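You operate a simulated robot arm through the tools that you are given. There is no shell and no other tool.

The job below is to be done with a simulated robot arm. You get a single attempt, and the scene is never put back.

## Task
Release the long mould's clamps from the ends inward, middle one last.
Fine: two stand open already; on each side the outer clamp comes off before the inner one.

It is judged by the outcome, as a careful person would: the job done as asked, and still so three seconds after it is handed in. It fails if anything else is knocked over, pushed out of place, dropped, spilled or broken.

## Robot
A 7-joint arm with a fingered hand, fixed in place. Base frame: the origin is on the floor under the middle of its stand, x ahead of it, y to its left, z up. Lengths are in m, angles in degrees, forces in N, time in s.
With the tool pointing down near the work surface it reaches from about 0.36 to 0.84 m from the base axis. Its first joint turns from -115.0 to 115.0 degrees. Payload 5 kg.
Tool frame: the origin (TCP) lies between the finger pads and is the grasp point; the fingertips stand 0.032 m ahead of it; z points along the fingers, y is the line along which they close. The gripper opens to 0.16 m; its body begins 0.089 m behind the TCP. The gripper is a hand of 4 fingers: y runs from the thumb to the fingers, the wrist lies at [0, 0, -0.267] in the tool frame, and closing takes about 1.5 s.
Orientation is that of the tool frame in the base frame, as a unit quaternion [w, x, y, z]. With the fingers straight down and closing along the base's y, the tool's x points along the base's -x, its y along +y and its z along -z.

## Interface
- The arm moves only by the tool arm_command. Its arguments are lists of equal length, an entry for each row: "rot": the turn, a rotation vector about the tool's x, y, z in degrees, a list of three; "delta_pos": the shift along the tool's x, y, z in mm, a list of three; "grip": the finger opening in mm, from 0 to 160. In form: {"rot": [[wx, wy, wz], ...], "delta_pos": [[tx, ty, tz], ...], "grip": [grip, ...]}. A call has 1 to 20 rows; each row shifts and turns the commanded pose from where the row before left it, along the tool's axes as they then stand. Each row takes 0.2 s and may step no farther than 0.05 m and 8.6 degrees from the row before; otherwise, or with a gripper value out of range, the whole call is refused. A pose out of reach is approached as far as the arm can. The call stops where the force on the tool passes 90 N (or 10 N more than at its start, if that is more) or the arm is blocked; 0.2 s more then pass. Each finger travels about 0.108 m/s and halts on what it meets, pressing with about 32 N; the grip force reading is that of the motor and also rises with nothing between the fingers. The clock runs only during rows and for 0.2 s after the last one: add rows that do not move to give the fingers time. The reply holds the time, the measured pose of the TCP, the force on the tool along the base axes, the opening and the grip force, in the units named above and with some noise, with the torque about the TCP (base axes, N m) and any sound that the robot's microphone picked up.
- Cameras (640 x 400 px; columns grow to the right, rows downward): "scene" is fixed at [0.0494, -0.6687, 1.8038]; the picture's right is [0.59, -0.81, 0.00], its down [-0.53, -0.39, -0.75] and it looks along [0.61, 0.44, -0.66] (base axes); focal length 373 px, centre (320, 200). "wrist" rides on the gripper at [0.08, -0.004, -0.114] in the tool frame; the picture's right is [0.05, 1.00, 0.00], its down [-0.82, 0.04, -0.58] and it looks along [-0.58, 0.03, 0.82] (tool axes); focal length 265 px, centre (320, 200).
- snapshot(camera): a new picture of that camera. It takes no simulated time.
- raise_lower(by): slides the trunk up (or, below 0, down) by that many m; the arm rides with it, the base frame stays. It gives what a move gives, with no picture.
- hand_shape(shape): the hand has 4 fingers and takes this shape, open, in about a second: jaw (thumb against the fingers, like two jaws); tri (thumb and two fingers); tip (a fingertip pinch); poke (one finger out to press); point (the index stretched); flat (the hand flat); cup (the hand cupped); fist (a fist). The gripper value then closes the fingers along that shape, each until it touches; the sizes above hold for jaw. It gives what a move gives, with no picture.
- pixel_to_xyz(camera, pixels): for up to 12 pixels [column, row] of the newest picture of that camera ("zoom" is the newest enlarged one), the place [x, y, z] in the base frame of the surface seen there, good to about 0.002 m, but the place of the scene camera against the robot may be out by one fixed shift of up to 0.025 m in any direction. It takes no simulated time.
- close_up(camera, box): a new picture of the part [left, top, right, bottom] of that camera's present view, enlarged. It takes no simulated time.
- sign_off(): hands the job in; it is judged then, once.

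Leave the gripper open and the arm clear of the work at the hand-in unless told otherwise.

The tools are called after "Request:" as a command line: name --argument value ..., lists and objects as JSON in quotes. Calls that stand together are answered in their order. arm_command: Moves the arm, as the interface text tells. Its arguments: {"type":"object","properties":{"rot":{"type":"array"},"delta_pos":{"type":"array"},"grip":{"type":"array"}},"required":["rot","delta_pos","grip"]} The other tools are called the same way: raise_lower (by) moves the trunk up or down; hand_shape (shape) gives the hand a shape; snapshot (camera) takes a picture; pixel_to_xyz (camera, pixels) gives the place of the surface under pixels of a picture; close_up (camera, box) takes an enlarged picture of a part of a camera's view; sign_off () hands the job in.

At the start:

```text
time_s: 0.0
position: [0.5358, 0.0939, 1.3115]
ee_rot: [0.0, 0.0, 1.0, 0.001]
wrist_force: [0.3, 0.3, 0.1]
moment: [0.01, -0.03, 0.01]
gripper_width: 0.1599
grasp_force: 0.1
shape: jaw
trunk travel left (down, up): [-0.9, 0.09]
```

scene: 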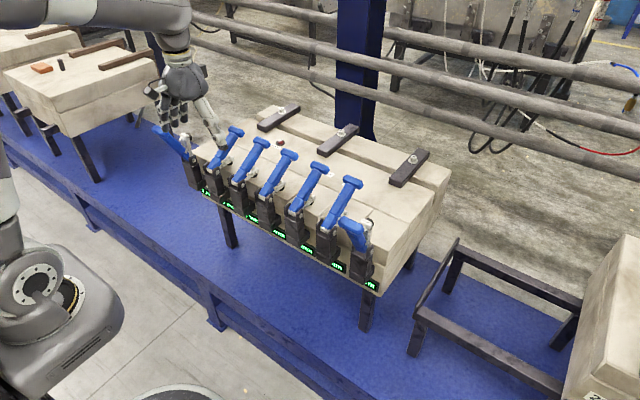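
wrist: 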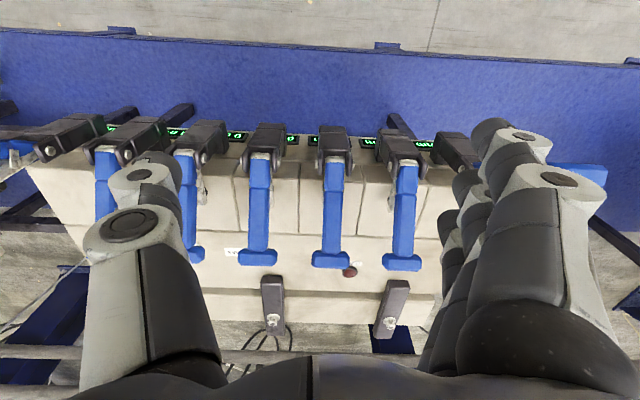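

I see a long mould with seven blue-handled clamps along its near edge. The two end ones seem to stand open, and the middle five lie over the top. I'll look closer at them in the scene camera.

Request:
close_up --camera "scene" --box '[140, 80, 460, 310]'

Request:
close_up --camera "wrist" --box '[0, 80, 640, 360]'

```text
1.74 times, centred on (300, 195) of scene
```

zoom: 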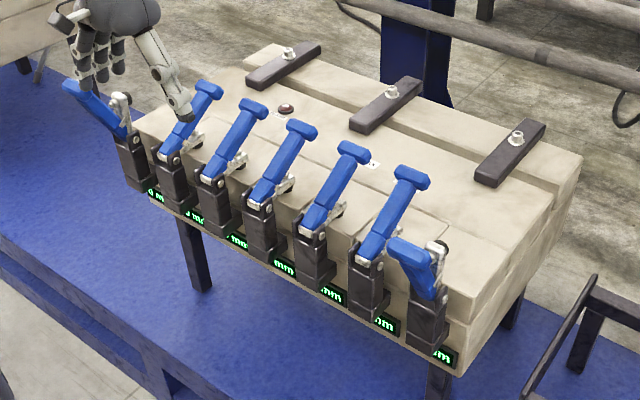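

```text
1.00 times, centred on (320, 220) of wrist (not enlarged: the box is as wide or as high as the picture)
```

zoom: 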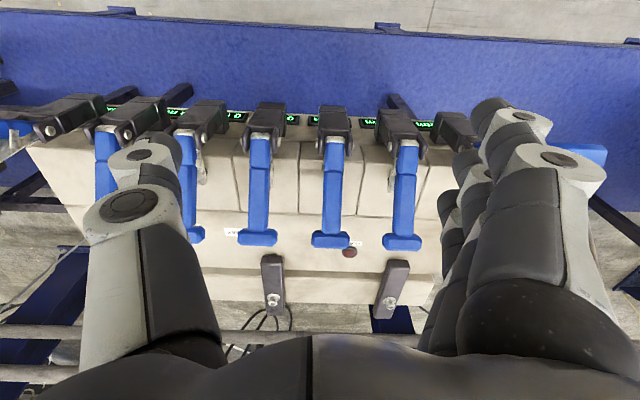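

I want finer views of each clamp and the displays below them.

Request:
close_up --camera "scene" --box '[140, 100, 300, 200]'

Request:
close_up --camera "scene" --box '[220, 130, 320, 250]'

Request:
close_up --camera "scene" --box '[260, 160, 420, 300]'

```text
4.00 times, centred on (220, 150) of scene
```

zoom: 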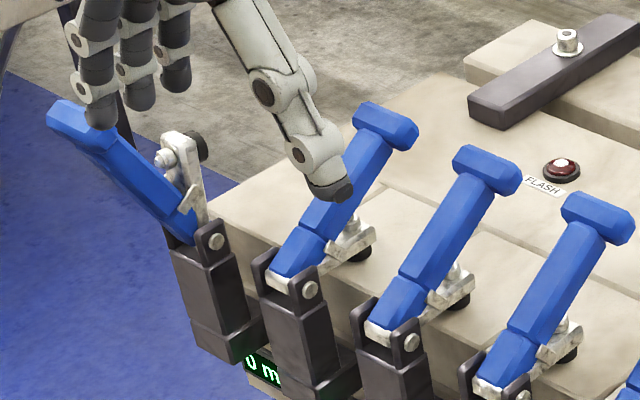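

```text
3.33 times, centred on (270, 190) of scene
```

zoom: 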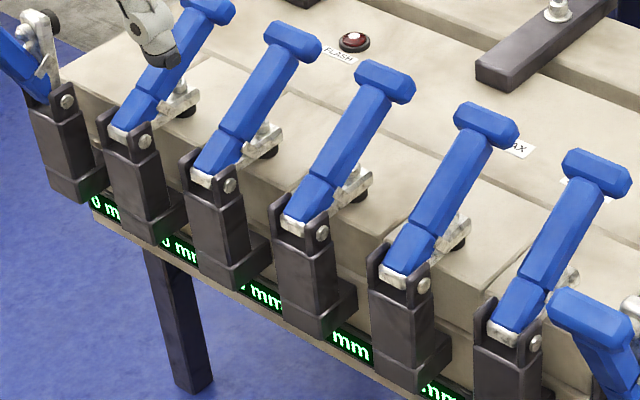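

```text
2.86 times, centred on (340, 230) of scene
```

zoom: 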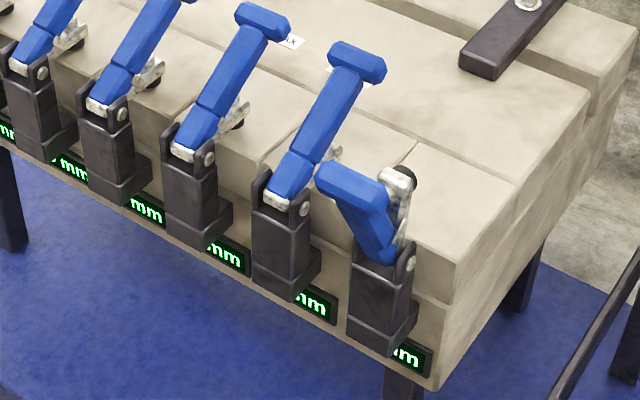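

I'll measure the T-shaped handle ends, pivots and bodies of the clamps with the scene camera.

Request:
pixel_to_xyz --camera "scene" --pixels '[[157, 128], [236, 131], [262, 142], [290, 155], [320, 167], [351, 182], [344, 226], [217, 172], [243, 185], [222, 152], [213, 167], [303, 140]]'

Request:
pixel_to_xyz --camera "zoom" --pixels '[[350, 62], [262, 22], [345, 190], [310, 130], [285, 190], [304, 208], [208, 158], [122, 113], [408, 262], [400, 180], [375, 235], [480, 180]]'

Request:
pixel_to_xyz --camera "wrist" --pixels '[[257, 258], [331, 260], [401, 262], [190, 255], [260, 160], [335, 160], [405, 160], [184, 160], [107, 160], [590, 172], [348, 272], [20, 155]]'

```text
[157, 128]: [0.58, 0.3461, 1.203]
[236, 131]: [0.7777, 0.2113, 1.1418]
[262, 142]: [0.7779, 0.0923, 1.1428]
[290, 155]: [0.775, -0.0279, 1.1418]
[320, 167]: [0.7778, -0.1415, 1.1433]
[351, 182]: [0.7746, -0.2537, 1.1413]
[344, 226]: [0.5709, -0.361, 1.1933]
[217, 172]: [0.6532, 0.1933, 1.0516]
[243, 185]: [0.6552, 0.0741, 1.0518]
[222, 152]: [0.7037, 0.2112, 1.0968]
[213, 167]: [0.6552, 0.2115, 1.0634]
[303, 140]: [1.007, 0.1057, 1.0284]
```

```text
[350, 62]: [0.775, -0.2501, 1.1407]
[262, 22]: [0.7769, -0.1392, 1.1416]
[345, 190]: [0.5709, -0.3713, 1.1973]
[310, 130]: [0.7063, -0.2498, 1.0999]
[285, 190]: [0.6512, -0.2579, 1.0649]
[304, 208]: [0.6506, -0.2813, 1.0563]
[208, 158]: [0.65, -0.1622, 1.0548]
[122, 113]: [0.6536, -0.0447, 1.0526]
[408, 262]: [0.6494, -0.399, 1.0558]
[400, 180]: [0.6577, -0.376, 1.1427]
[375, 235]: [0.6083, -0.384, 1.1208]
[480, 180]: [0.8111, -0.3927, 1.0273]
```

```text
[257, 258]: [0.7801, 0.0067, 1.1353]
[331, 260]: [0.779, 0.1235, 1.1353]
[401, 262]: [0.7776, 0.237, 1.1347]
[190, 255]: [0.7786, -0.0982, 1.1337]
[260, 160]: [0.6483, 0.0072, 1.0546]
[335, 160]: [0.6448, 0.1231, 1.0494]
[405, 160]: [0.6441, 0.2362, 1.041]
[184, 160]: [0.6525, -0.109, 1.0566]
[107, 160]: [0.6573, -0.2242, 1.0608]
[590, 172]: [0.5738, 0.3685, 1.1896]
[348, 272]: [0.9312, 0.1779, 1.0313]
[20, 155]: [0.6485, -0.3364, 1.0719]
```

Seen through the wrist camera, whose place is sure, the clamps sit at y ≈ 0.368 (open), 0.237, 0.123, 0.007, -0.107, -0.224 and -0.34 (open). The closed T heads are near x 0.778, z 1.135, and the pivots near x 0.65, z 1.05. The open handles lean back to x 0.574, z 1.19. The scene camera reads about 0.027 low in y. The hand is free above everything, so I'll try the "poke" shape here and see how the finger stands.

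Request:
hand_shape --shape "poke"

Request:
snapshot --camera "wrist"

Request:
snapshot --camera "scene"

Request:
close_up --camera "scene" --box '[120, 30, 280, 150]'

```text
time_s: 0.9
position: [0.5366, 0.0926, 1.3109]
ee_rot: [0.0, 0.0, 1.0, 0.0]
wrist_force: [0.0, 0.9, -0.4]
moment: [0.0, -0.01, -0.01]
gripper_width: 0.0
grasp_force: 0.1
shape: poke
trunk travel left (down, up): [-0.9, 0.09]
```

```text
taken
```

wrist: 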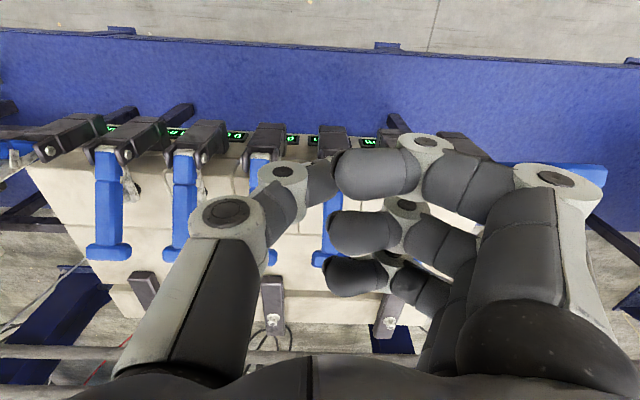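

```text
taken
```

scene: 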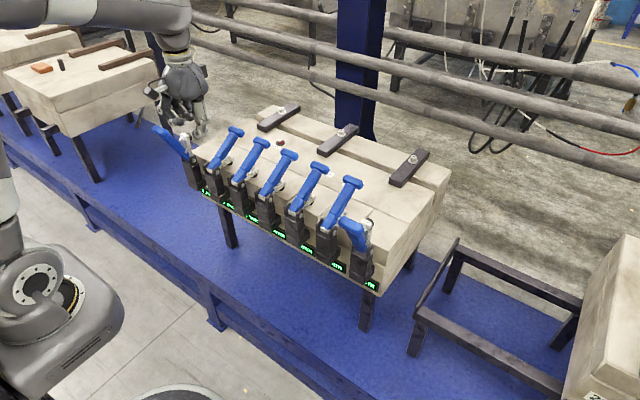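

```text
3.33 times, centred on (200, 90) of scene
```

zoom: 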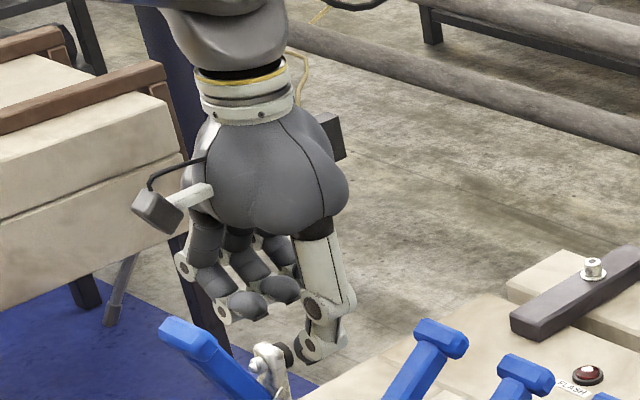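

The fingers are half bent and the opening reads 0, so the shape may not be fully open. I'll hold still with the grip value at 160 and look again.

Request:
arm_command --rot '[[0, 0, 0], [0, 0, 0], [0, 0, 0], [0, 0, 0], [0, 0, 0]]' --delta_pos '[[0, 0, 0], [0, 0, 0], [0, 0, 0], [0, 0, 0], [0, 0, 0]]' --grip '[160, 160, 160, 160, 160]'

Request:
snapshot --camera "wrist"

Request:
close_up --camera "scene" --box '[120, 30, 280, 150]'

```text
time_s: 2.1
position: [0.5378, 0.0935, 1.3113]
ee_rot: [-0.001, 0.0, 1.0, 0.0]
wrist_force: [0.8, -0.6, 0.2]
moment: [-0.01, -0.03, -0.02]
gripper_width: 0.0
grasp_force: 0.0
shape: poke
trunk travel left (down, up): [-0.9, 0.09]
```

```text
taken
```

wrist: 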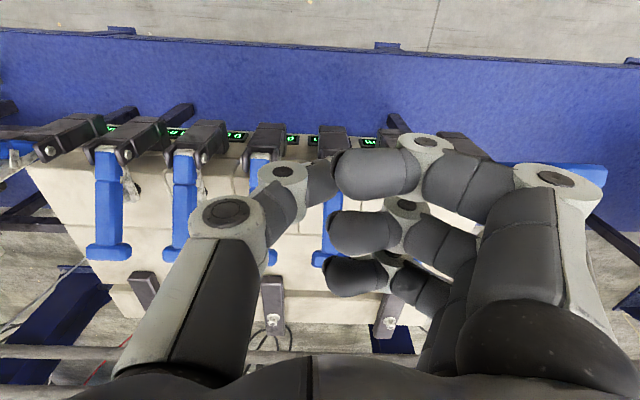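

```text
3.33 times, centred on (200, 90) of scene
```

zoom: 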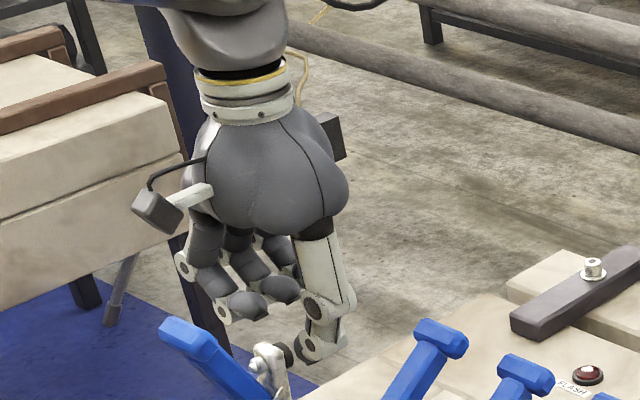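

Poke keeps the fingers bent, so it makes no good hook. I'll try "point" and then "flat" at this same safe height.

Request:
hand_shape --shape "point"

Request:
snapshot --camera "wrist"

Request:
close_up --camera "scene" --box '[120, 30, 280, 150]'

Request:
hand_shape --shape "flat"

Request:
snapshot --camera "wrist"

Request:
close_up --camera "scene" --box '[120, 30, 280, 150]'

```text
time_s: 3.0
position: [0.5381, 0.0939, 1.3105]
ee_rot: [0.0, 0.0, 1.0, -0.001]
wrist_force: [-0.6, 0.7, 0.0]
moment: [0.02, 0.0, 0.03]
gripper_width: 0.1524
grasp_force: 0.1
shape: point
trunk travel left (down, up): [-0.9, 0.09]
```

```text
taken
```

wrist: 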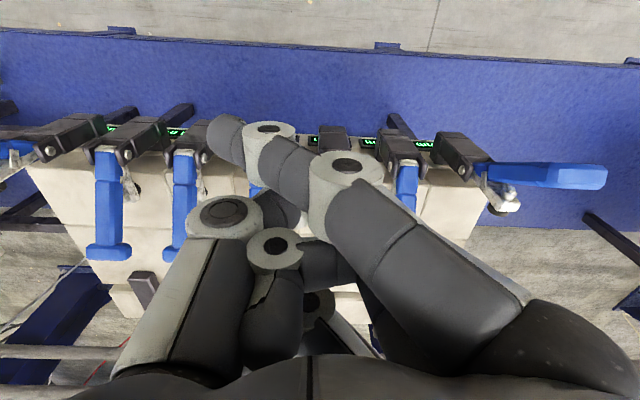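

```text
3.33 times, centred on (200, 90) of scene
```

zoom: 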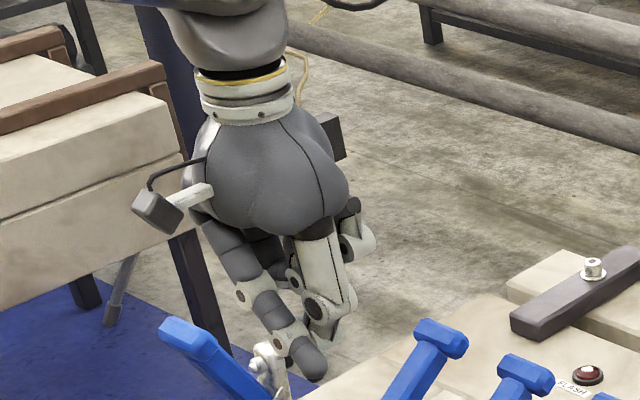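

```text
time_s: 3.9
position: [0.5376, 0.0937, 1.3112]
ee_rot: [0.0, 0.001, 1.0, 0.0]
wrist_force: [-0.2, -0.2, -0.3]
moment: [-0.01, 0.01, 0.0]
gripper_width: 0.1522
grasp_force: 0.1
shape: flat
trunk travel left (down, up): [-0.9, 0.09]
```

```text
taken
```

wrist: 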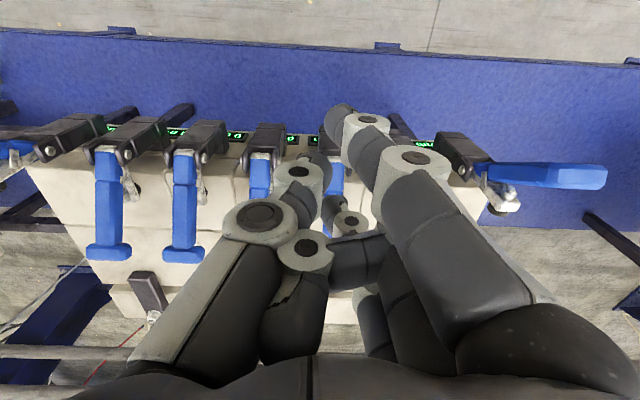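

```text
3.33 times, centred on (200, 90) of scene
```

zoom: 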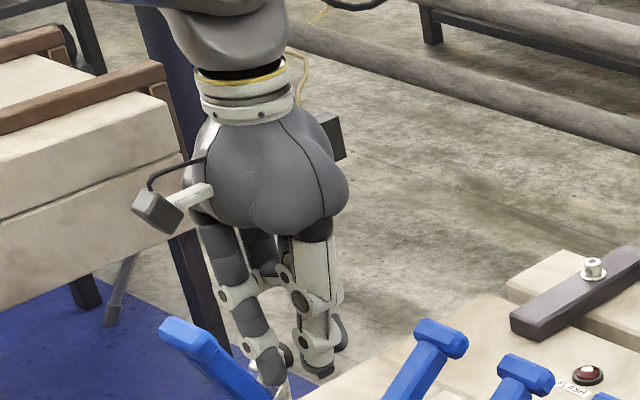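

The flat shape may not have finished when I took that picture, so I'll wait a second and look again.

Request:
arm_command --rot '[[0, 0, 0], [0, 0, 0], [0, 0, 0], [0, 0, 0], [0, 0, 0]]' --delta_pos '[[0, 0, 0], [0, 0, 0], [0, 0, 0], [0, 0, 0], [0, 0, 0]]' --grip '[160, 160, 160, 160, 160]'

Request:
snapshot --camera "wrist"

Request:
close_up --camera "scene" --box '[120, 30, 280, 150]'

```text
time_s: 5.1
position: [0.5378, 0.0942, 1.3119]
ee_rot: [0.0, 0.0, 1.0, 0.0]
wrist_force: [0.0, 0.2, -0.8]
moment: [0.02, 0.0, 0.01]
gripper_width: 0.1523
grasp_force: 0.1
shape: flat
trunk travel left (down, up): [-0.9, 0.09]
```

```text
taken
```

wrist: 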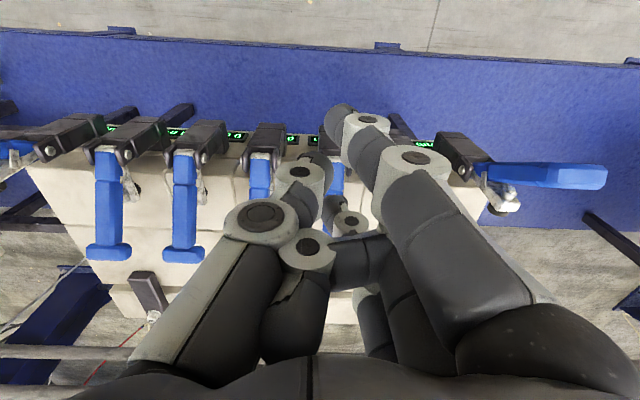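

```text
3.33 times, centred on (200, 90) of scene
```

zoom: 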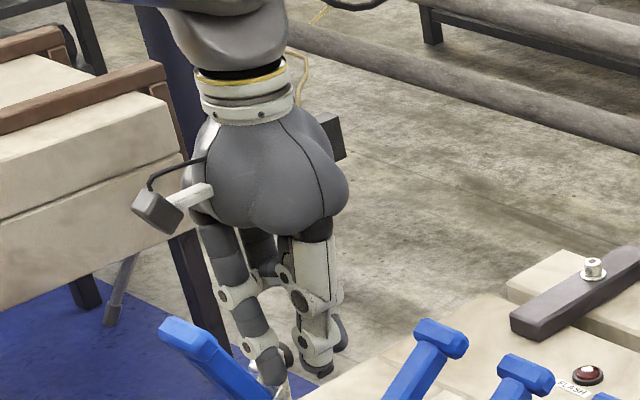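

The flat hand shows a nearly straight index finger with its tip near (340,112) and a straight thumb. I'll measure where these are relative to the TCP.

Request:
pixel_to_xyz --camera "wrist" --pixels '[[337, 112], [368, 120], [415, 158], [450, 250], [520, 330], [318, 160], [300, 170], [260, 215], [335, 205], [352, 222], [308, 247], [220, 300]]'

Request:
pixel_to_xyz --camera "scene" --pixels '[[188, 126], [183, 115], [199, 122], [176, 90], [200, 100], [204, 117]]'

```text
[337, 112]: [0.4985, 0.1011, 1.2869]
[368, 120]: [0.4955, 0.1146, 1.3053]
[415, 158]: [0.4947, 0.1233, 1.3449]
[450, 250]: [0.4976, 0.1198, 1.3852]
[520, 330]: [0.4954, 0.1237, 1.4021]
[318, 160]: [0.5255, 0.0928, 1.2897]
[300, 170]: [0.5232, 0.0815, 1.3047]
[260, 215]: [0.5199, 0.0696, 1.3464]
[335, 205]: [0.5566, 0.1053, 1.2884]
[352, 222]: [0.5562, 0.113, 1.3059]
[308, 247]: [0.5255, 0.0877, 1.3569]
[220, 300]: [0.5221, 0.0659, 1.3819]
```

```text
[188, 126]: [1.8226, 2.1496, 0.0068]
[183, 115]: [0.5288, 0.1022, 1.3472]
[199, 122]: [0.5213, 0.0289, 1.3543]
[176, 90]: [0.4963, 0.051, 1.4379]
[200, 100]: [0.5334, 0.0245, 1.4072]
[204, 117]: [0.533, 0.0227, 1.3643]
```

The flat fingers end about 0.03 m below the TCP. The index sits about 0.033 m on the robot side of the TCP, and another finger sits on the far side.

My plan is to go back to jaw and grip each T head by its two ends along y. The far finger can then close behind the T, and I swing the handle up and back about its pivot. The first clamp is the outermost closed one on the left, at y ≈ 0.237.

I'll return to jaw now and move over it at the present height.

Request:
hand_shape --shape "jaw"

Request:
arm_command --rot '[[0, 0, 0], [0, 0, 0], [0, 0, 0], [0, 0, 0], [0, 0, 0], [0, 0, 0], [0, 0, 0], [0, 0, 0], [0, 0, 0]]' --delta_pos '[[-28, 18, 0], [-28, 18, 0], [-28, 18, 0], [-28, 18, 0], [-28, 18, 0], [-28, 18, 0], [-28, 18, 0], [-28, 17, 0], [0, 0, 0]]' --grip '[90, 90, 90, 90, 90, 90, 90, 90, 90]'

Request:
snapshot --camera "wrist"

Request:
snapshot --camera "scene"

```text
time_s: 6.0
position: [0.5372, 0.0947, 1.3098]
ee_rot: [0.0, 0.0, 1.0, 0.0]
wrist_force: [0.0, -0.4, -0.1]
moment: [0.03, -0.02, 0.0]
gripper_width: 0.16
grasp_force: 0.1
shape: jaw
trunk travel left (down, up): [-0.9, 0.09]
```

```text
time_s: 8.0
position: [0.7517, 0.2306, 1.312]
ee_rot: [0.0, -0.001, 1.0, 0.0]
wrist_force: [0.0, 0.5, -0.3]
moment: [0.01, -0.01, -0.01]
gripper_width: 0.0903
grasp_force: 0.1
shape: jaw
out of reach, approached as far as the arm can: row 8
trunk travel left (down, up): [-0.9, 0.09]
```

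```text
taken
```

wrist: 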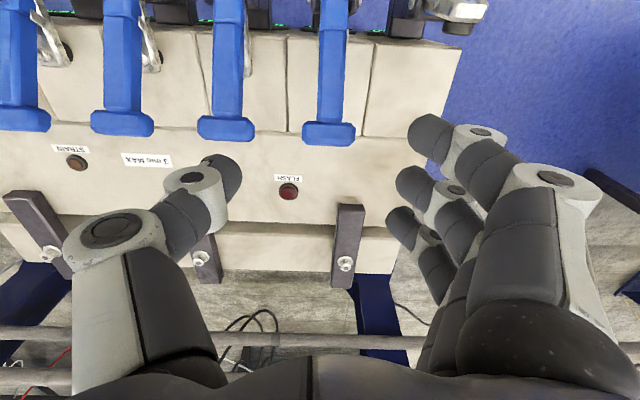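

```text
taken
```

scene: 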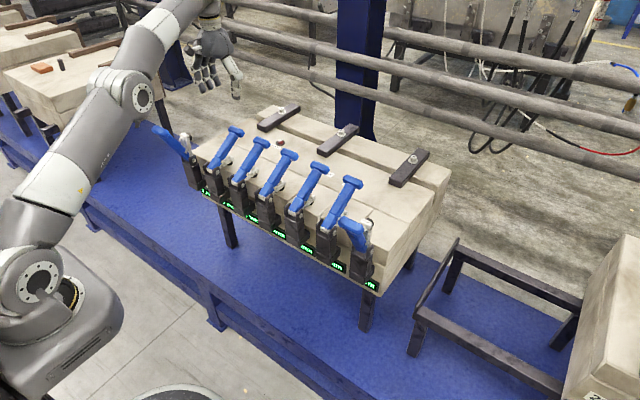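

Row 8 was out of reach at this height. The view also shows lamps labelled "STRAIN" and "FLASH" and a plate reading "3 mm MAX". I'll read the labels and displays more closely, and find the shoulder height to see how the reach changes lower down.

Request:
pixel_to_xyz --camera "scene" --pixels '[[38, 285], [140, 97], [200, 18], [75, 190], [200, 70]]'

Request:
pixel_to_xyz --camera "wrist" --pixels '[[330, 132], [308, 135], [353, 135], [227, 128], [255, 133], [200, 128], [337, 80], [345, 25], [325, 145], [288, 192], [76, 162], [145, 160]]'

Request:
close_up --camera "wrist" --box '[180, 0, 380, 125]'

Request:
close_up --camera "wrist" --box '[40, 130, 320, 210]'

Request:
close_up --camera "scene" --box '[180, 160, 300, 250]'

```text
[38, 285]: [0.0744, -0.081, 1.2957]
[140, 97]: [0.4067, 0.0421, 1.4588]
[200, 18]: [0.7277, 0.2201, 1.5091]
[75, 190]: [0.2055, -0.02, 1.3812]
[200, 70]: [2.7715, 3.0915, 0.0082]
```

```text
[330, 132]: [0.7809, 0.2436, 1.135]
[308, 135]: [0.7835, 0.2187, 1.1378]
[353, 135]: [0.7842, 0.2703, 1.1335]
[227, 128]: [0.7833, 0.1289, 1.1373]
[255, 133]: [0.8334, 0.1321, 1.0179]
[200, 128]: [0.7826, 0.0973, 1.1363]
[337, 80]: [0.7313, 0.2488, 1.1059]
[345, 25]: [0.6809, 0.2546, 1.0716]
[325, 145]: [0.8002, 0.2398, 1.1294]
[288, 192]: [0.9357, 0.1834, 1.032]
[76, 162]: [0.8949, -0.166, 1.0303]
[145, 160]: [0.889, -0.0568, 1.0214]
```

```text
3.20 times, centred on (280, 62) of wrist
```

zoom: 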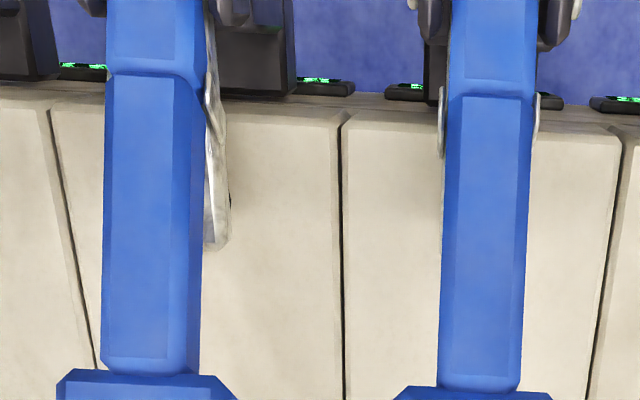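

```text
2.29 times, centred on (180, 170) of wrist
```

zoom: 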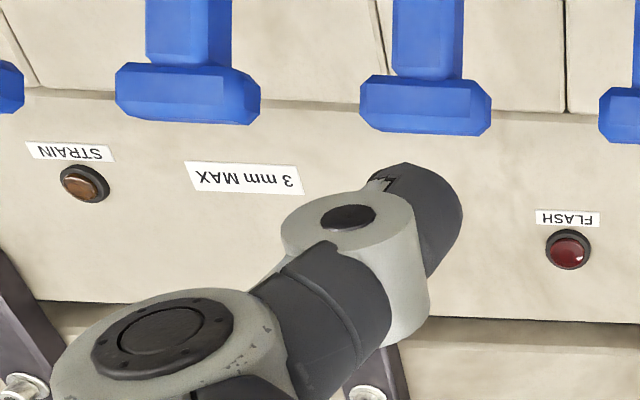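

```text
4.44 times, centred on (240, 205) of scene
```

zoom: 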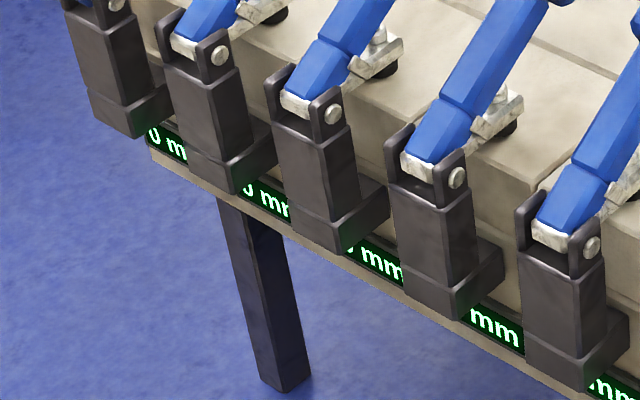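

The shoulder is near z 1.30, so with the hand lower the reach grows toward 0.84. Raising the trunk brings the shoulder level with the wrist when I work near z 1.12. The displays read about 0 mm and both lamps are dark. I'll raise the trunk by 0.08.

Request:
raise_lower --by 0.08

```text
time_s: 9.2
position: [0.7519, 0.2308, 1.3897]
ee_rot: [0.0, 0.001, 1.0, 0.0]
wrist_force: [1.3, 0.1, -0.5]
moment: [0.0, 0.01, 0.02]
gripper_width: 0.09
grasp_force: 0.1
shape: jaw
trunk travel left (down, up): [-0.98, 0.01]
```

The TCP is now at z 1.39. I'll lower it to about z 1.21, which leaves the fingertips about 4 cm above the handles, and read the pose before going further.

Request:
arm_command --rot '[[0, 0, 0], [0, 0, 0], [0, 0, 0], [0, 0, 0], [0, 0, 0], [0, 0, 0]]' --delta_pos '[[0, 0, 36], [0, 0, 36], [0, 0, 36], [0, 0, 36], [0, 0, 36], [0, 0, 0]]' --grip '[90, 90, 90, 90, 90, 90]'

Request:
snapshot --camera "wrist"

Request:
close_up --camera "scene" --box '[160, 50, 320, 170]'

```text
time_s: 10.6
position: [0.7515, 0.2314, 1.2098]
ee_rot: [0.0, 0.0, 1.0, 0.0]
wrist_force: [0.3, 0.2, 0.8]
moment: [0.0, -0.01, 0.0]
gripper_width: 0.0904
grasp_force: 0.0
shape: jaw
trunk travel left (down, up): [-0.98, 0.01]
```

```text
taken
```

wrist: 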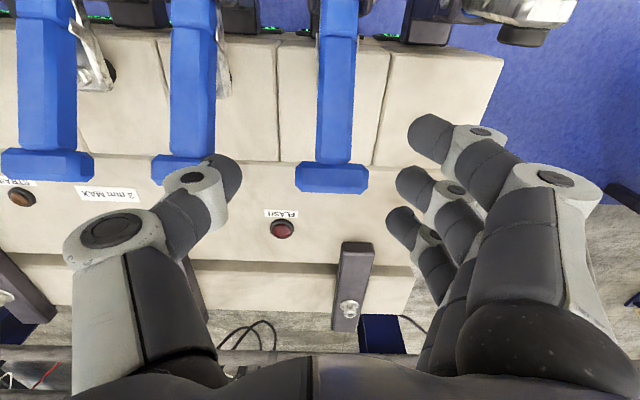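

```text
3.33 times, centred on (240, 110) of scene
```

zoom: 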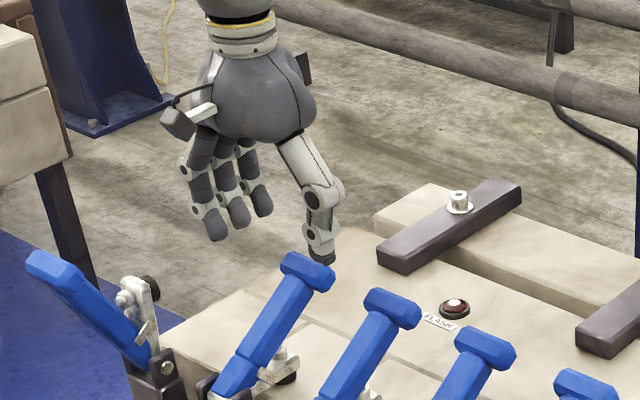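

Now I'll measure the fingertips and the T head of this clamp from the closer wrist view.

Request:
pixel_to_xyz --camera "wrist" --pixels '[[420, 130], [408, 180], [398, 215], [232, 170], [192, 180], [302, 175], [365, 178], [333, 172], [333, 190], [330, 150], [210, 165], [157, 170]]'

Request:
pixel_to_xyz --camera "wrist" --pixels '[[107, 232], [470, 140], [452, 190], [430, 240], [545, 180], [100, 300], [336, 60], [340, 5], [318, 100], [355, 100], [298, 190], [366, 192]]'

```text
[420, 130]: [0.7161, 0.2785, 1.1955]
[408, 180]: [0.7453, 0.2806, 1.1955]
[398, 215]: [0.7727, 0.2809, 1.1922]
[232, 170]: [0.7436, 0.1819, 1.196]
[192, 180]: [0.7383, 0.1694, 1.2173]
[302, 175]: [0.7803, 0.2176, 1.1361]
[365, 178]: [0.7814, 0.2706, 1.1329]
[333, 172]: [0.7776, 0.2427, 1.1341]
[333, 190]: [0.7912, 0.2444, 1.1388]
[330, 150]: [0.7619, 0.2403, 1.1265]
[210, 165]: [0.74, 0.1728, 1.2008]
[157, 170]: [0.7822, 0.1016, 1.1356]
```

```text
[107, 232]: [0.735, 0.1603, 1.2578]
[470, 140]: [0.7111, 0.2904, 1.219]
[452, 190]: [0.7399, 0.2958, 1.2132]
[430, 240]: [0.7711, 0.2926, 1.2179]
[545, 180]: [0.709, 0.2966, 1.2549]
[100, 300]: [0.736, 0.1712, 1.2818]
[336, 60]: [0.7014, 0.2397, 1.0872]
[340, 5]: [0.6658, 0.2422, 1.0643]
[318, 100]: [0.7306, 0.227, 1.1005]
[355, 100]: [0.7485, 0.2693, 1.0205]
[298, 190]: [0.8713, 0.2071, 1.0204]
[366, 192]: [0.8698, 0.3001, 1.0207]
```

With the TCP at (0.7515, 0.2314, 1.210), the fingers sit at x offsets of about -0.03, 0 and +0.028, and the thumb is at about 0. The T head spans y 0.213 to 0.275 (centre 0.243) and x from about 0.770 to 0.804, with its centre near (0.787, 0.243, 1.122). I'll move over it with the opening at 76 mm, keeping the height.

Request:
arm_command --rot '[[0, 0, 0], [0, 0, 0], [0, 0, 0]]' --delta_pos '[[-18, 6, 0], [-18, 5, 0], [0, 0, 0]]' --grip '[76, 76, 76]'

Request:
snapshot --camera "wrist"

```text
time_s: 11.4
position: [0.7872, 0.2396, 1.2105]
ee_rot: [0.0, 0.0, 1.0, -0.001]
wrist_force: [-0.9, 0.2, -1.0]
moment: [0.03, -0.05, -0.02]
gripper_width: 0.077
grasp_force: 0.1
shape: jaw
trunk travel left (down, up): [-0.98, 0.01]
```

```text
taken
```

wrist: 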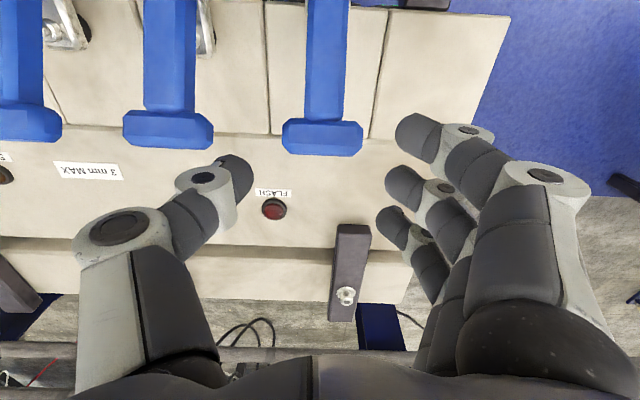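

The T head is centred in the grip (col 322), with the thumb to its left and the fingers to its right. The gap to the next T is small but clear. I'll go down 0.05 and check.

Request:
arm_command --rot '[[0, 0, 0], [0, 0, 0], [0, 0, 0], [0, 0, 0], [0, 0, 0]]' --delta_pos '[[0, 1, 15], [0, 0, 15], [0, 0, 15], [0, 0, 10], [0, 0, 0]]' --grip '[76, 76, 76, 76, 76]'

Request:
snapshot --camera "wrist"

Request:
close_up --camera "scene" --box '[180, 70, 320, 180]'

```text
time_s: 12.6
position: [0.7889, 0.2431, 1.1542]
ee_rot: [0.0, 0.0, 1.0, 0.0]
wrist_force: [0.0, -0.9, -0.4]
moment: [-0.01, 0.0, 0.02]
gripper_width: 0.0767
grasp_force: 0.2
shape: jaw
trunk travel left (down, up): [-0.98, 0.01]
```

```text
taken
```

wrist: 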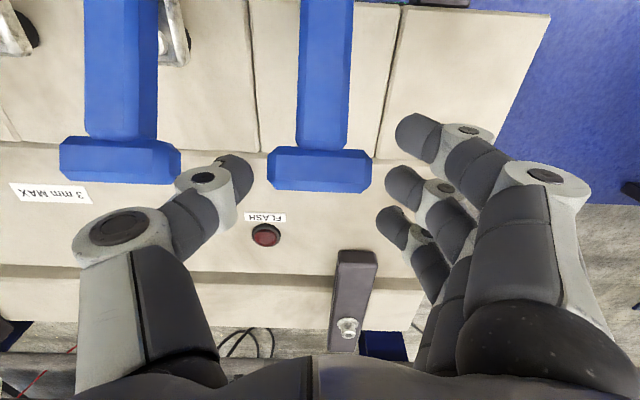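

```text
3.64 times, centred on (250, 125) of scene
```

zoom: 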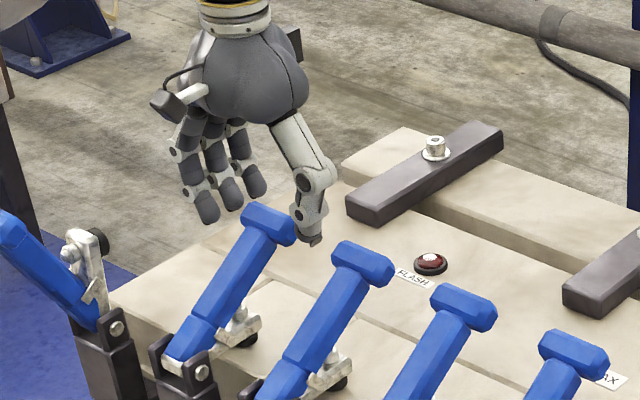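

The T is centred and nothing touches. The thumb has about 15 mm to the next T. I'll go down another 34 mm to TCP z ≈ 1.12 and look.

Request:
arm_command --rot '[[0, 0, 0], [0, 0, 0], [0, 0, 0], [0, 0, 0]]' --delta_pos '[[0, 0, 12], [0, 0, 12], [0, 0, 10], [0, 0, 0]]' --grip '[76, 76, 76, 76]'

Request:
snapshot --camera "wrist"

Request:
close_up --camera "scene" --box '[180, 80, 320, 190]'

```text
time_s: 13.6
position: [0.7886, 0.242, 1.1213]
ee_rot: [0.0, 0.0, 1.0, 0.0]
wrist_force: [0.5, 0.2, 0.4]
moment: [-0.02, 0.03, -0.01]
gripper_width: 0.0768
grasp_force: 0.0
shape: jaw
trunk travel left (down, up): [-0.98, 0.01]
```

```text
taken
```

wrist: 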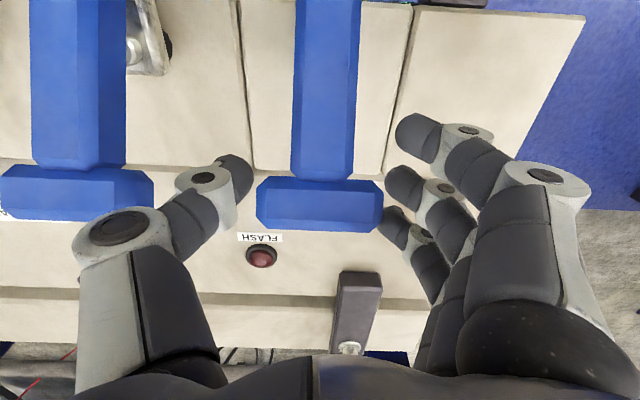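

```text
3.64 times, centred on (250, 135) of scene
```

zoom: 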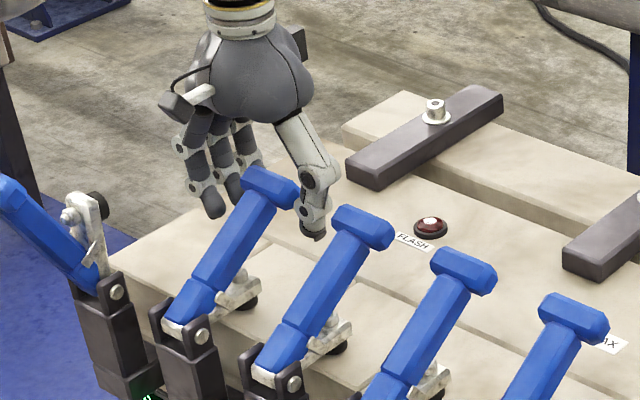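

The T lies between thumb and fingers. Its far lower edge is about 20 mm ahead of the TCP, so I'll shift 6 mm further out to let the far finger close behind it, then close the fingers gently and look.

Request:
arm_command --rot '[[0, 0, 0], [0, 0, 0], [0, 0, 0], [0, 0, 0], [0, 0, 0], [0, 0, 0], [0, 0, 0]]' --delta_pos '[[-6, 0, 2], [0, 0, 0], [0, 0, 0], [0, 0, 0], [0, 0, 0], [0, 0, 0], [0, 0, 0]]' --grip '[76, 76, 40, 20, 0, 0, 0]'

Request:
snapshot --camera "wrist"

Request:
close_up --camera "scene" --box '[180, 80, 320, 190]'

```text
time_s: 15.2
position: [0.7933, 0.2422, 1.1177]
ee_rot: [-0.001, 0.001, 1.0, 0.0]
wrist_force: [-1.0, -8.1, -5.5]
moment: [0.36, 0.12, -0.34]
gripper_width: 0.0297
grasp_force: 32.1
shape: jaw
trunk travel left (down, up): [-0.98, 0.01]
```

```text
taken
```

wrist: 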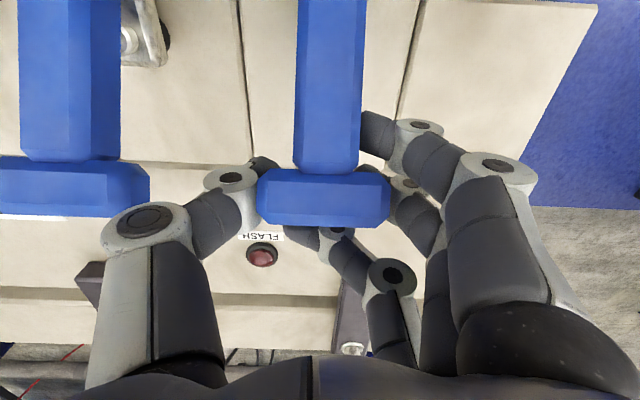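

```text
3.64 times, centred on (250, 135) of scene
```

zoom: 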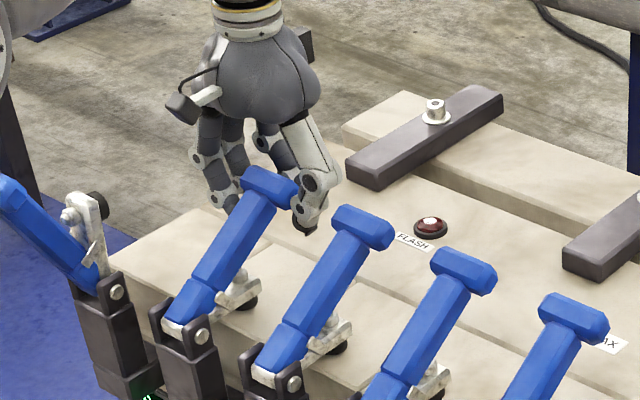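

The grip is a good cage: index on the shaft, middle finger and thumb on the T's ends, and the third finger behind the T. Now I'll swing the hand together with the handle about the pivot, taken at x 0.655, z 1.045, opening it by 18 degrees first.

Request:
arm_command --rot '[[0, -6, 0], [0, -6, 0], [0, -6, 0], [0, 0, 0]]' --delta_pos '[[8.4, 0, -14.1], [8.4, 0, -14.1], [8.4, 0, -14.1], [0, 0, 0]]' --grip '[0, 0, 0, 0]'

Request:
close_up --camera "scene" --box '[180, 80, 320, 190]'

Request:
snapshot --camera "wrist"

```text
time_s: 16.2
position: [0.7647, 0.2411, 1.1568]
ee_rot: [0.155, 0.002, 0.988, -0.001]
wrist_force: [-12.1, -14.2, -7.4]
moment: [0.38, 0.31, -0.39]
gripper_width: 0.0293
grasp_force: 32.0
shape: jaw
trunk travel left (down, up): [-0.98, 0.01]
```

```text
3.64 times, centred on (250, 135) of scene
```

zoom: 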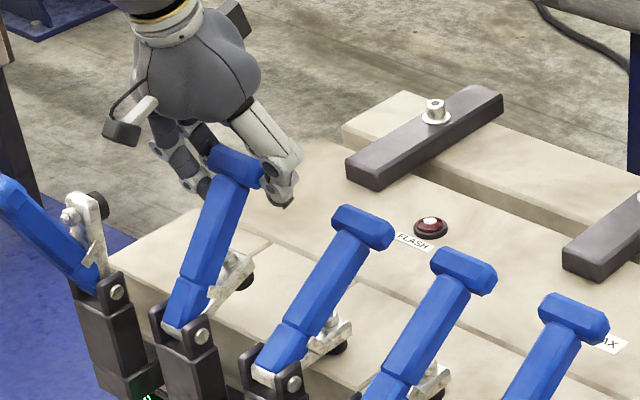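

```text
taken
```

wrist: 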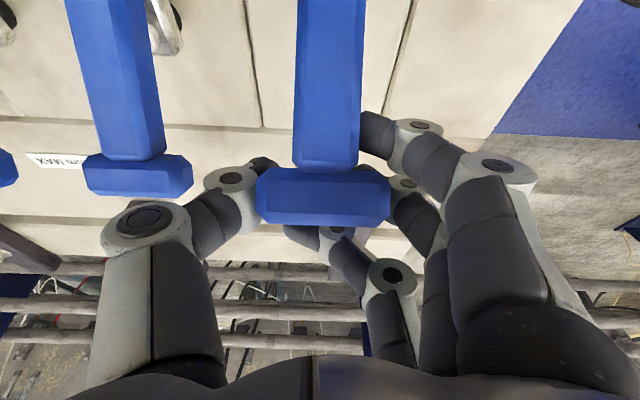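

The handle rises freely, with only about 15 N on the tool, and the arm lifts with it. The pose matches the planned arc exactly. I'll continue another 30 degrees.

Request:
arm_command --rot '[[0, -6, 0], [0, -6, 0], [0, -6, 0], [0, -6, 0], [0, -6, 0], [0, 0, 0]]' --delta_pos '[[8.4, 0, -14.1], [8.4, 0, -14.1], [8.4, 0, -14.1], [8.4, 0, -14.1], [8.4, 0, -14.1], [0, 0, 0]]' --grip '[0, 0, 0, 0, 0, 0]'

Request:
close_up --camera "scene" --box '[160, 70, 320, 190]'

Request:
snapshot --camera "wrist"

```text
time_s: 17.6
position: [0.6966, 0.2354, 1.1962]
ee_rot: [0.405, 0.003, 0.914, 0.0]
wrist_force: [-2.2, -2.5, -11.3]
moment: [0.32, -0.24, -0.12]
gripper_width: 0.0239
grasp_force: 32.4
shape: jaw
trunk travel left (down, up): [-0.98, 0.01]
```

```text
3.33 times, centred on (240, 130) of scene
```

zoom: 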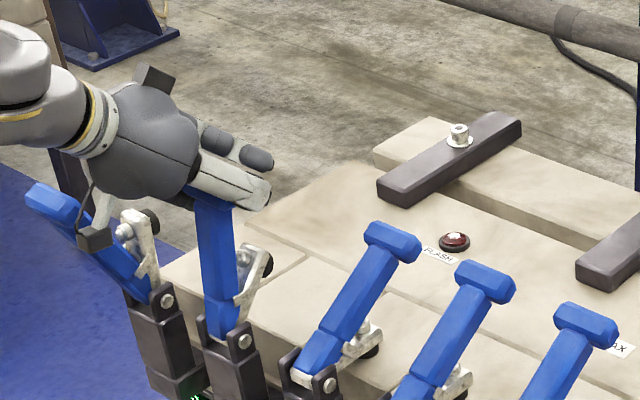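

```text
taken
```

wrist: 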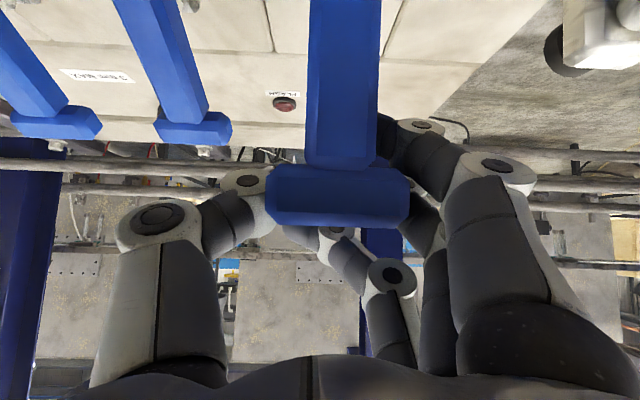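

The handle is now close to upright and c1 beside it is unmoved. The hand has drifted about 6 mm toward -y relative to the T (T centre at col 338), so I'll bring it back a little while continuing another 18 degrees.

Request:
arm_command --rot '[[0, -6, 0], [0, -6, 0], [0, -6, 0], [0, 0, 0]]' --delta_pos '[[8.4, 2, -14.1], [8.4, 1, -14.1], [8.4, 1, -14.1], [0, 0, 0]]' --grip '[0, 0, 0, 0]'

Request:
close_up --camera "scene" --box '[130, 70, 310, 205]'

Request:
snapshot --camera "wrist"

```text
time_s: 18.6
position: [0.6466, 0.2405, 1.2026]
ee_rot: [0.544, 0.003, 0.839, 0.0]
wrist_force: [2.3, -28.3, -15.5]
moment: [0.3, -0.51, -0.31]
gripper_width: 0.0255
grasp_force: 32.4
shape: jaw
trunk travel left (down, up): [-0.98, 0.01]
```

```text
2.96 times, centred on (220, 138) of scene
```

zoom: 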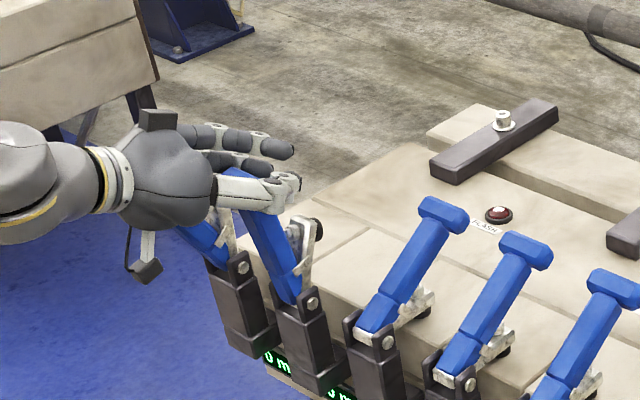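

```text
taken
```

wrist: 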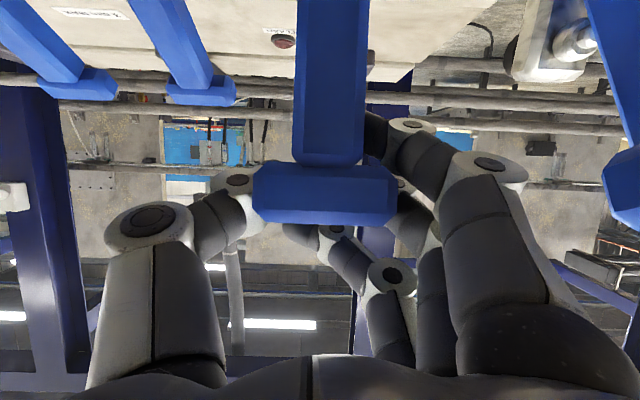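

The handle is now just past upright. My sideways correction raised the side force to 28 N, so the grip's natural centre is a few mm toward -y. I'll undo that shift and continue another 12 degrees.

Request:
arm_command --rot '[[0, -6, 0], [0, -6, 0], [0, 0, 0]]' --delta_pos '[[8.4, -3, -14.1], [8.4, -2, -14.1], [0, 0, 0]]' --grip '[0, 0, 0]'

Request:
close_up --camera "scene" --box '[130, 70, 310, 205]'

Request:
snapshot --camera "wrist"

```text
time_s: 19.4
position: [0.6132, 0.24, 1.1963]
ee_rot: [0.629, 0.0, 0.777, 0.001]
wrist_force: [4.1, -15.2, -10.6]
moment: [0.49, -0.39, -0.31]
gripper_width: 0.0254
grasp_force: 32.2
shape: jaw
trunk travel left (down, up): [-0.98, 0.01]
```

```text
2.96 times, centred on (220, 138) of scene
```

zoom: 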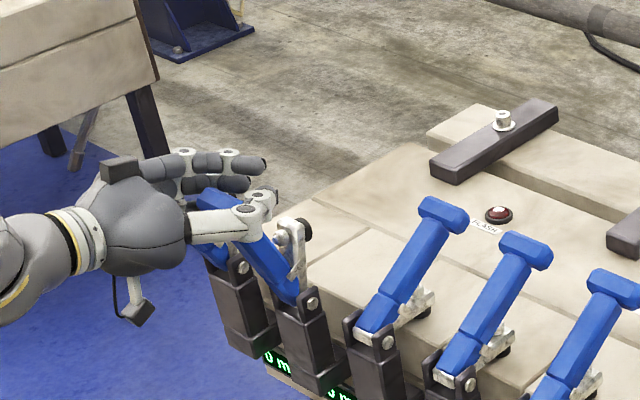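

```text
taken
```

wrist: 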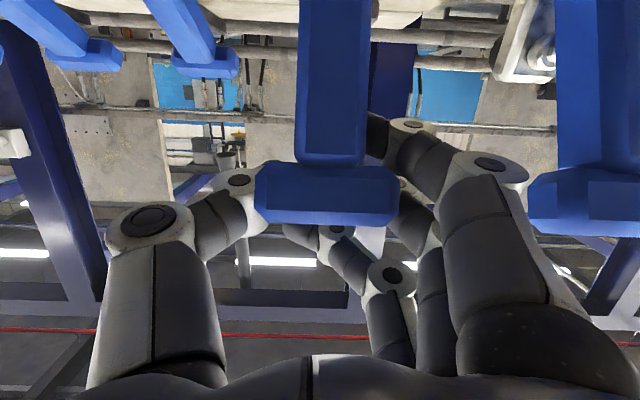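

The neighbour's open T now shows at the right of the wrist view (cols 530–640), close to my index knuckle at (525,175). I'll measure the gap before going on.

Request:
pixel_to_xyz --camera "wrist" --pixels '[[524, 178], [500, 170], [533, 200], [580, 200], [560, 190], [542, 275], [540, 300], [325, 190], [262, 195], [395, 195], [330, 120], [590, 100]]'

```text
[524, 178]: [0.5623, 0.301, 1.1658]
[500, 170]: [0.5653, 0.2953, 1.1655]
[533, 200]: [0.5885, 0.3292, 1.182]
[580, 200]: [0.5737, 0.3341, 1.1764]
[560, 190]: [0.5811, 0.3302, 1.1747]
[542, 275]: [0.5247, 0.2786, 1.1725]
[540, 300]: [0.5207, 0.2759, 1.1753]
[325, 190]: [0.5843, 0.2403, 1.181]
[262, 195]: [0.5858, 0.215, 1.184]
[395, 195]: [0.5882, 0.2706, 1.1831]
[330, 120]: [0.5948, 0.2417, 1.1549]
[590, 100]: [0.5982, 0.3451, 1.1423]
```

The knuckle clears the neighbour's T by about 25 mm, and this handle is already nearly parallel to the open one. I'll go on in small steps of 3 degrees to find the open stop, watching the force.

Request:
arm_command --rot '[[0, -3, 0], [0, -3, 0], [0, 0, 0]]' --delta_pos '[[4, -1, -7.1], [4, -1, -7.1], [0, 0, 0]]' --grip '[0, 0, 0]'

Request:
snapshot --camera "wrist"

Request:
close_up --camera "scene" --box '[130, 70, 310, 205]'

```text
time_s: 20.2
position: [0.6009, 0.2359, 1.1924]
ee_rot: [0.669, 0.004, 0.743, -0.001]
wrist_force: [1.2, 2.8, 2.7]
moment: [0.56, -0.07, 0.21]
gripper_width: 0.0243
grasp_force: 31.8
shape: jaw
trunk travel left (down, up): [-0.98, 0.01]
```

```text
taken
```

wrist: 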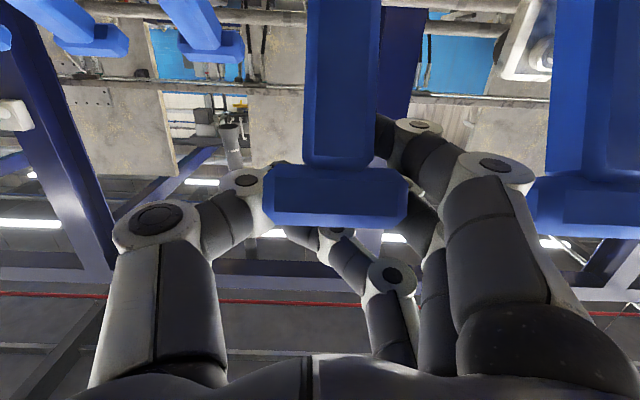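

```text
2.96 times, centred on (220, 138) of scene
```

zoom: 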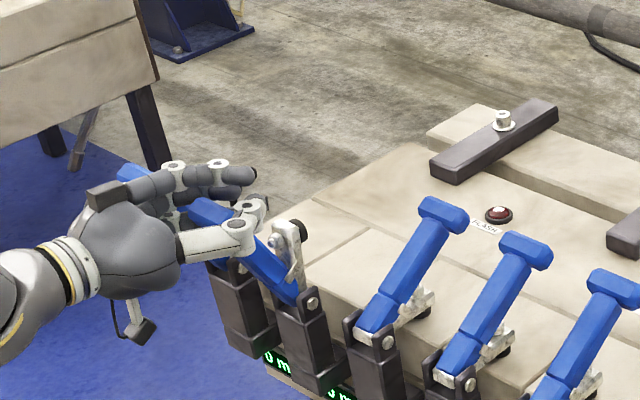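

Forces are near zero and the handles look parallel. I'll compare the two T heads in space to see whether the angle is the same.

Request:
pixel_to_xyz --camera "wrist" --pixels '[[335, 180], [335, 205], [335, 222], [610, 190], [610, 213], [610, 232], [345, 50], [345, 120], [625, 50], [625, 120], [590, 120], [380, 190]]'

Request:
pixel_to_xyz --camera "zoom" --pixels '[[135, 175], [205, 215], [270, 262], [285, 280], [290, 240], [300, 228]]'

```text
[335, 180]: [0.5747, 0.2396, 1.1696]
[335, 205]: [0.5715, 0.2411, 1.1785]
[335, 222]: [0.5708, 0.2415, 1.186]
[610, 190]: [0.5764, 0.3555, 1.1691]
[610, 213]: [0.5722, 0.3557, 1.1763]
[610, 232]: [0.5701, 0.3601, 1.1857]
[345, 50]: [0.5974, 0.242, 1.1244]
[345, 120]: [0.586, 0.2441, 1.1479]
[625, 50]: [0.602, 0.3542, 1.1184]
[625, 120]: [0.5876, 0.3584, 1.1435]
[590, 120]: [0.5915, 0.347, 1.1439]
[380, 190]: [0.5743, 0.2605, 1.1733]
```

```text
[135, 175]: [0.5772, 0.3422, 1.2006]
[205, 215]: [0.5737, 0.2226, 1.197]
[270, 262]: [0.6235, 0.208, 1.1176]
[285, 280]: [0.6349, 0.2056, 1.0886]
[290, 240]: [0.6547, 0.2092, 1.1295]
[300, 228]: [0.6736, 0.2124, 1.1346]
```

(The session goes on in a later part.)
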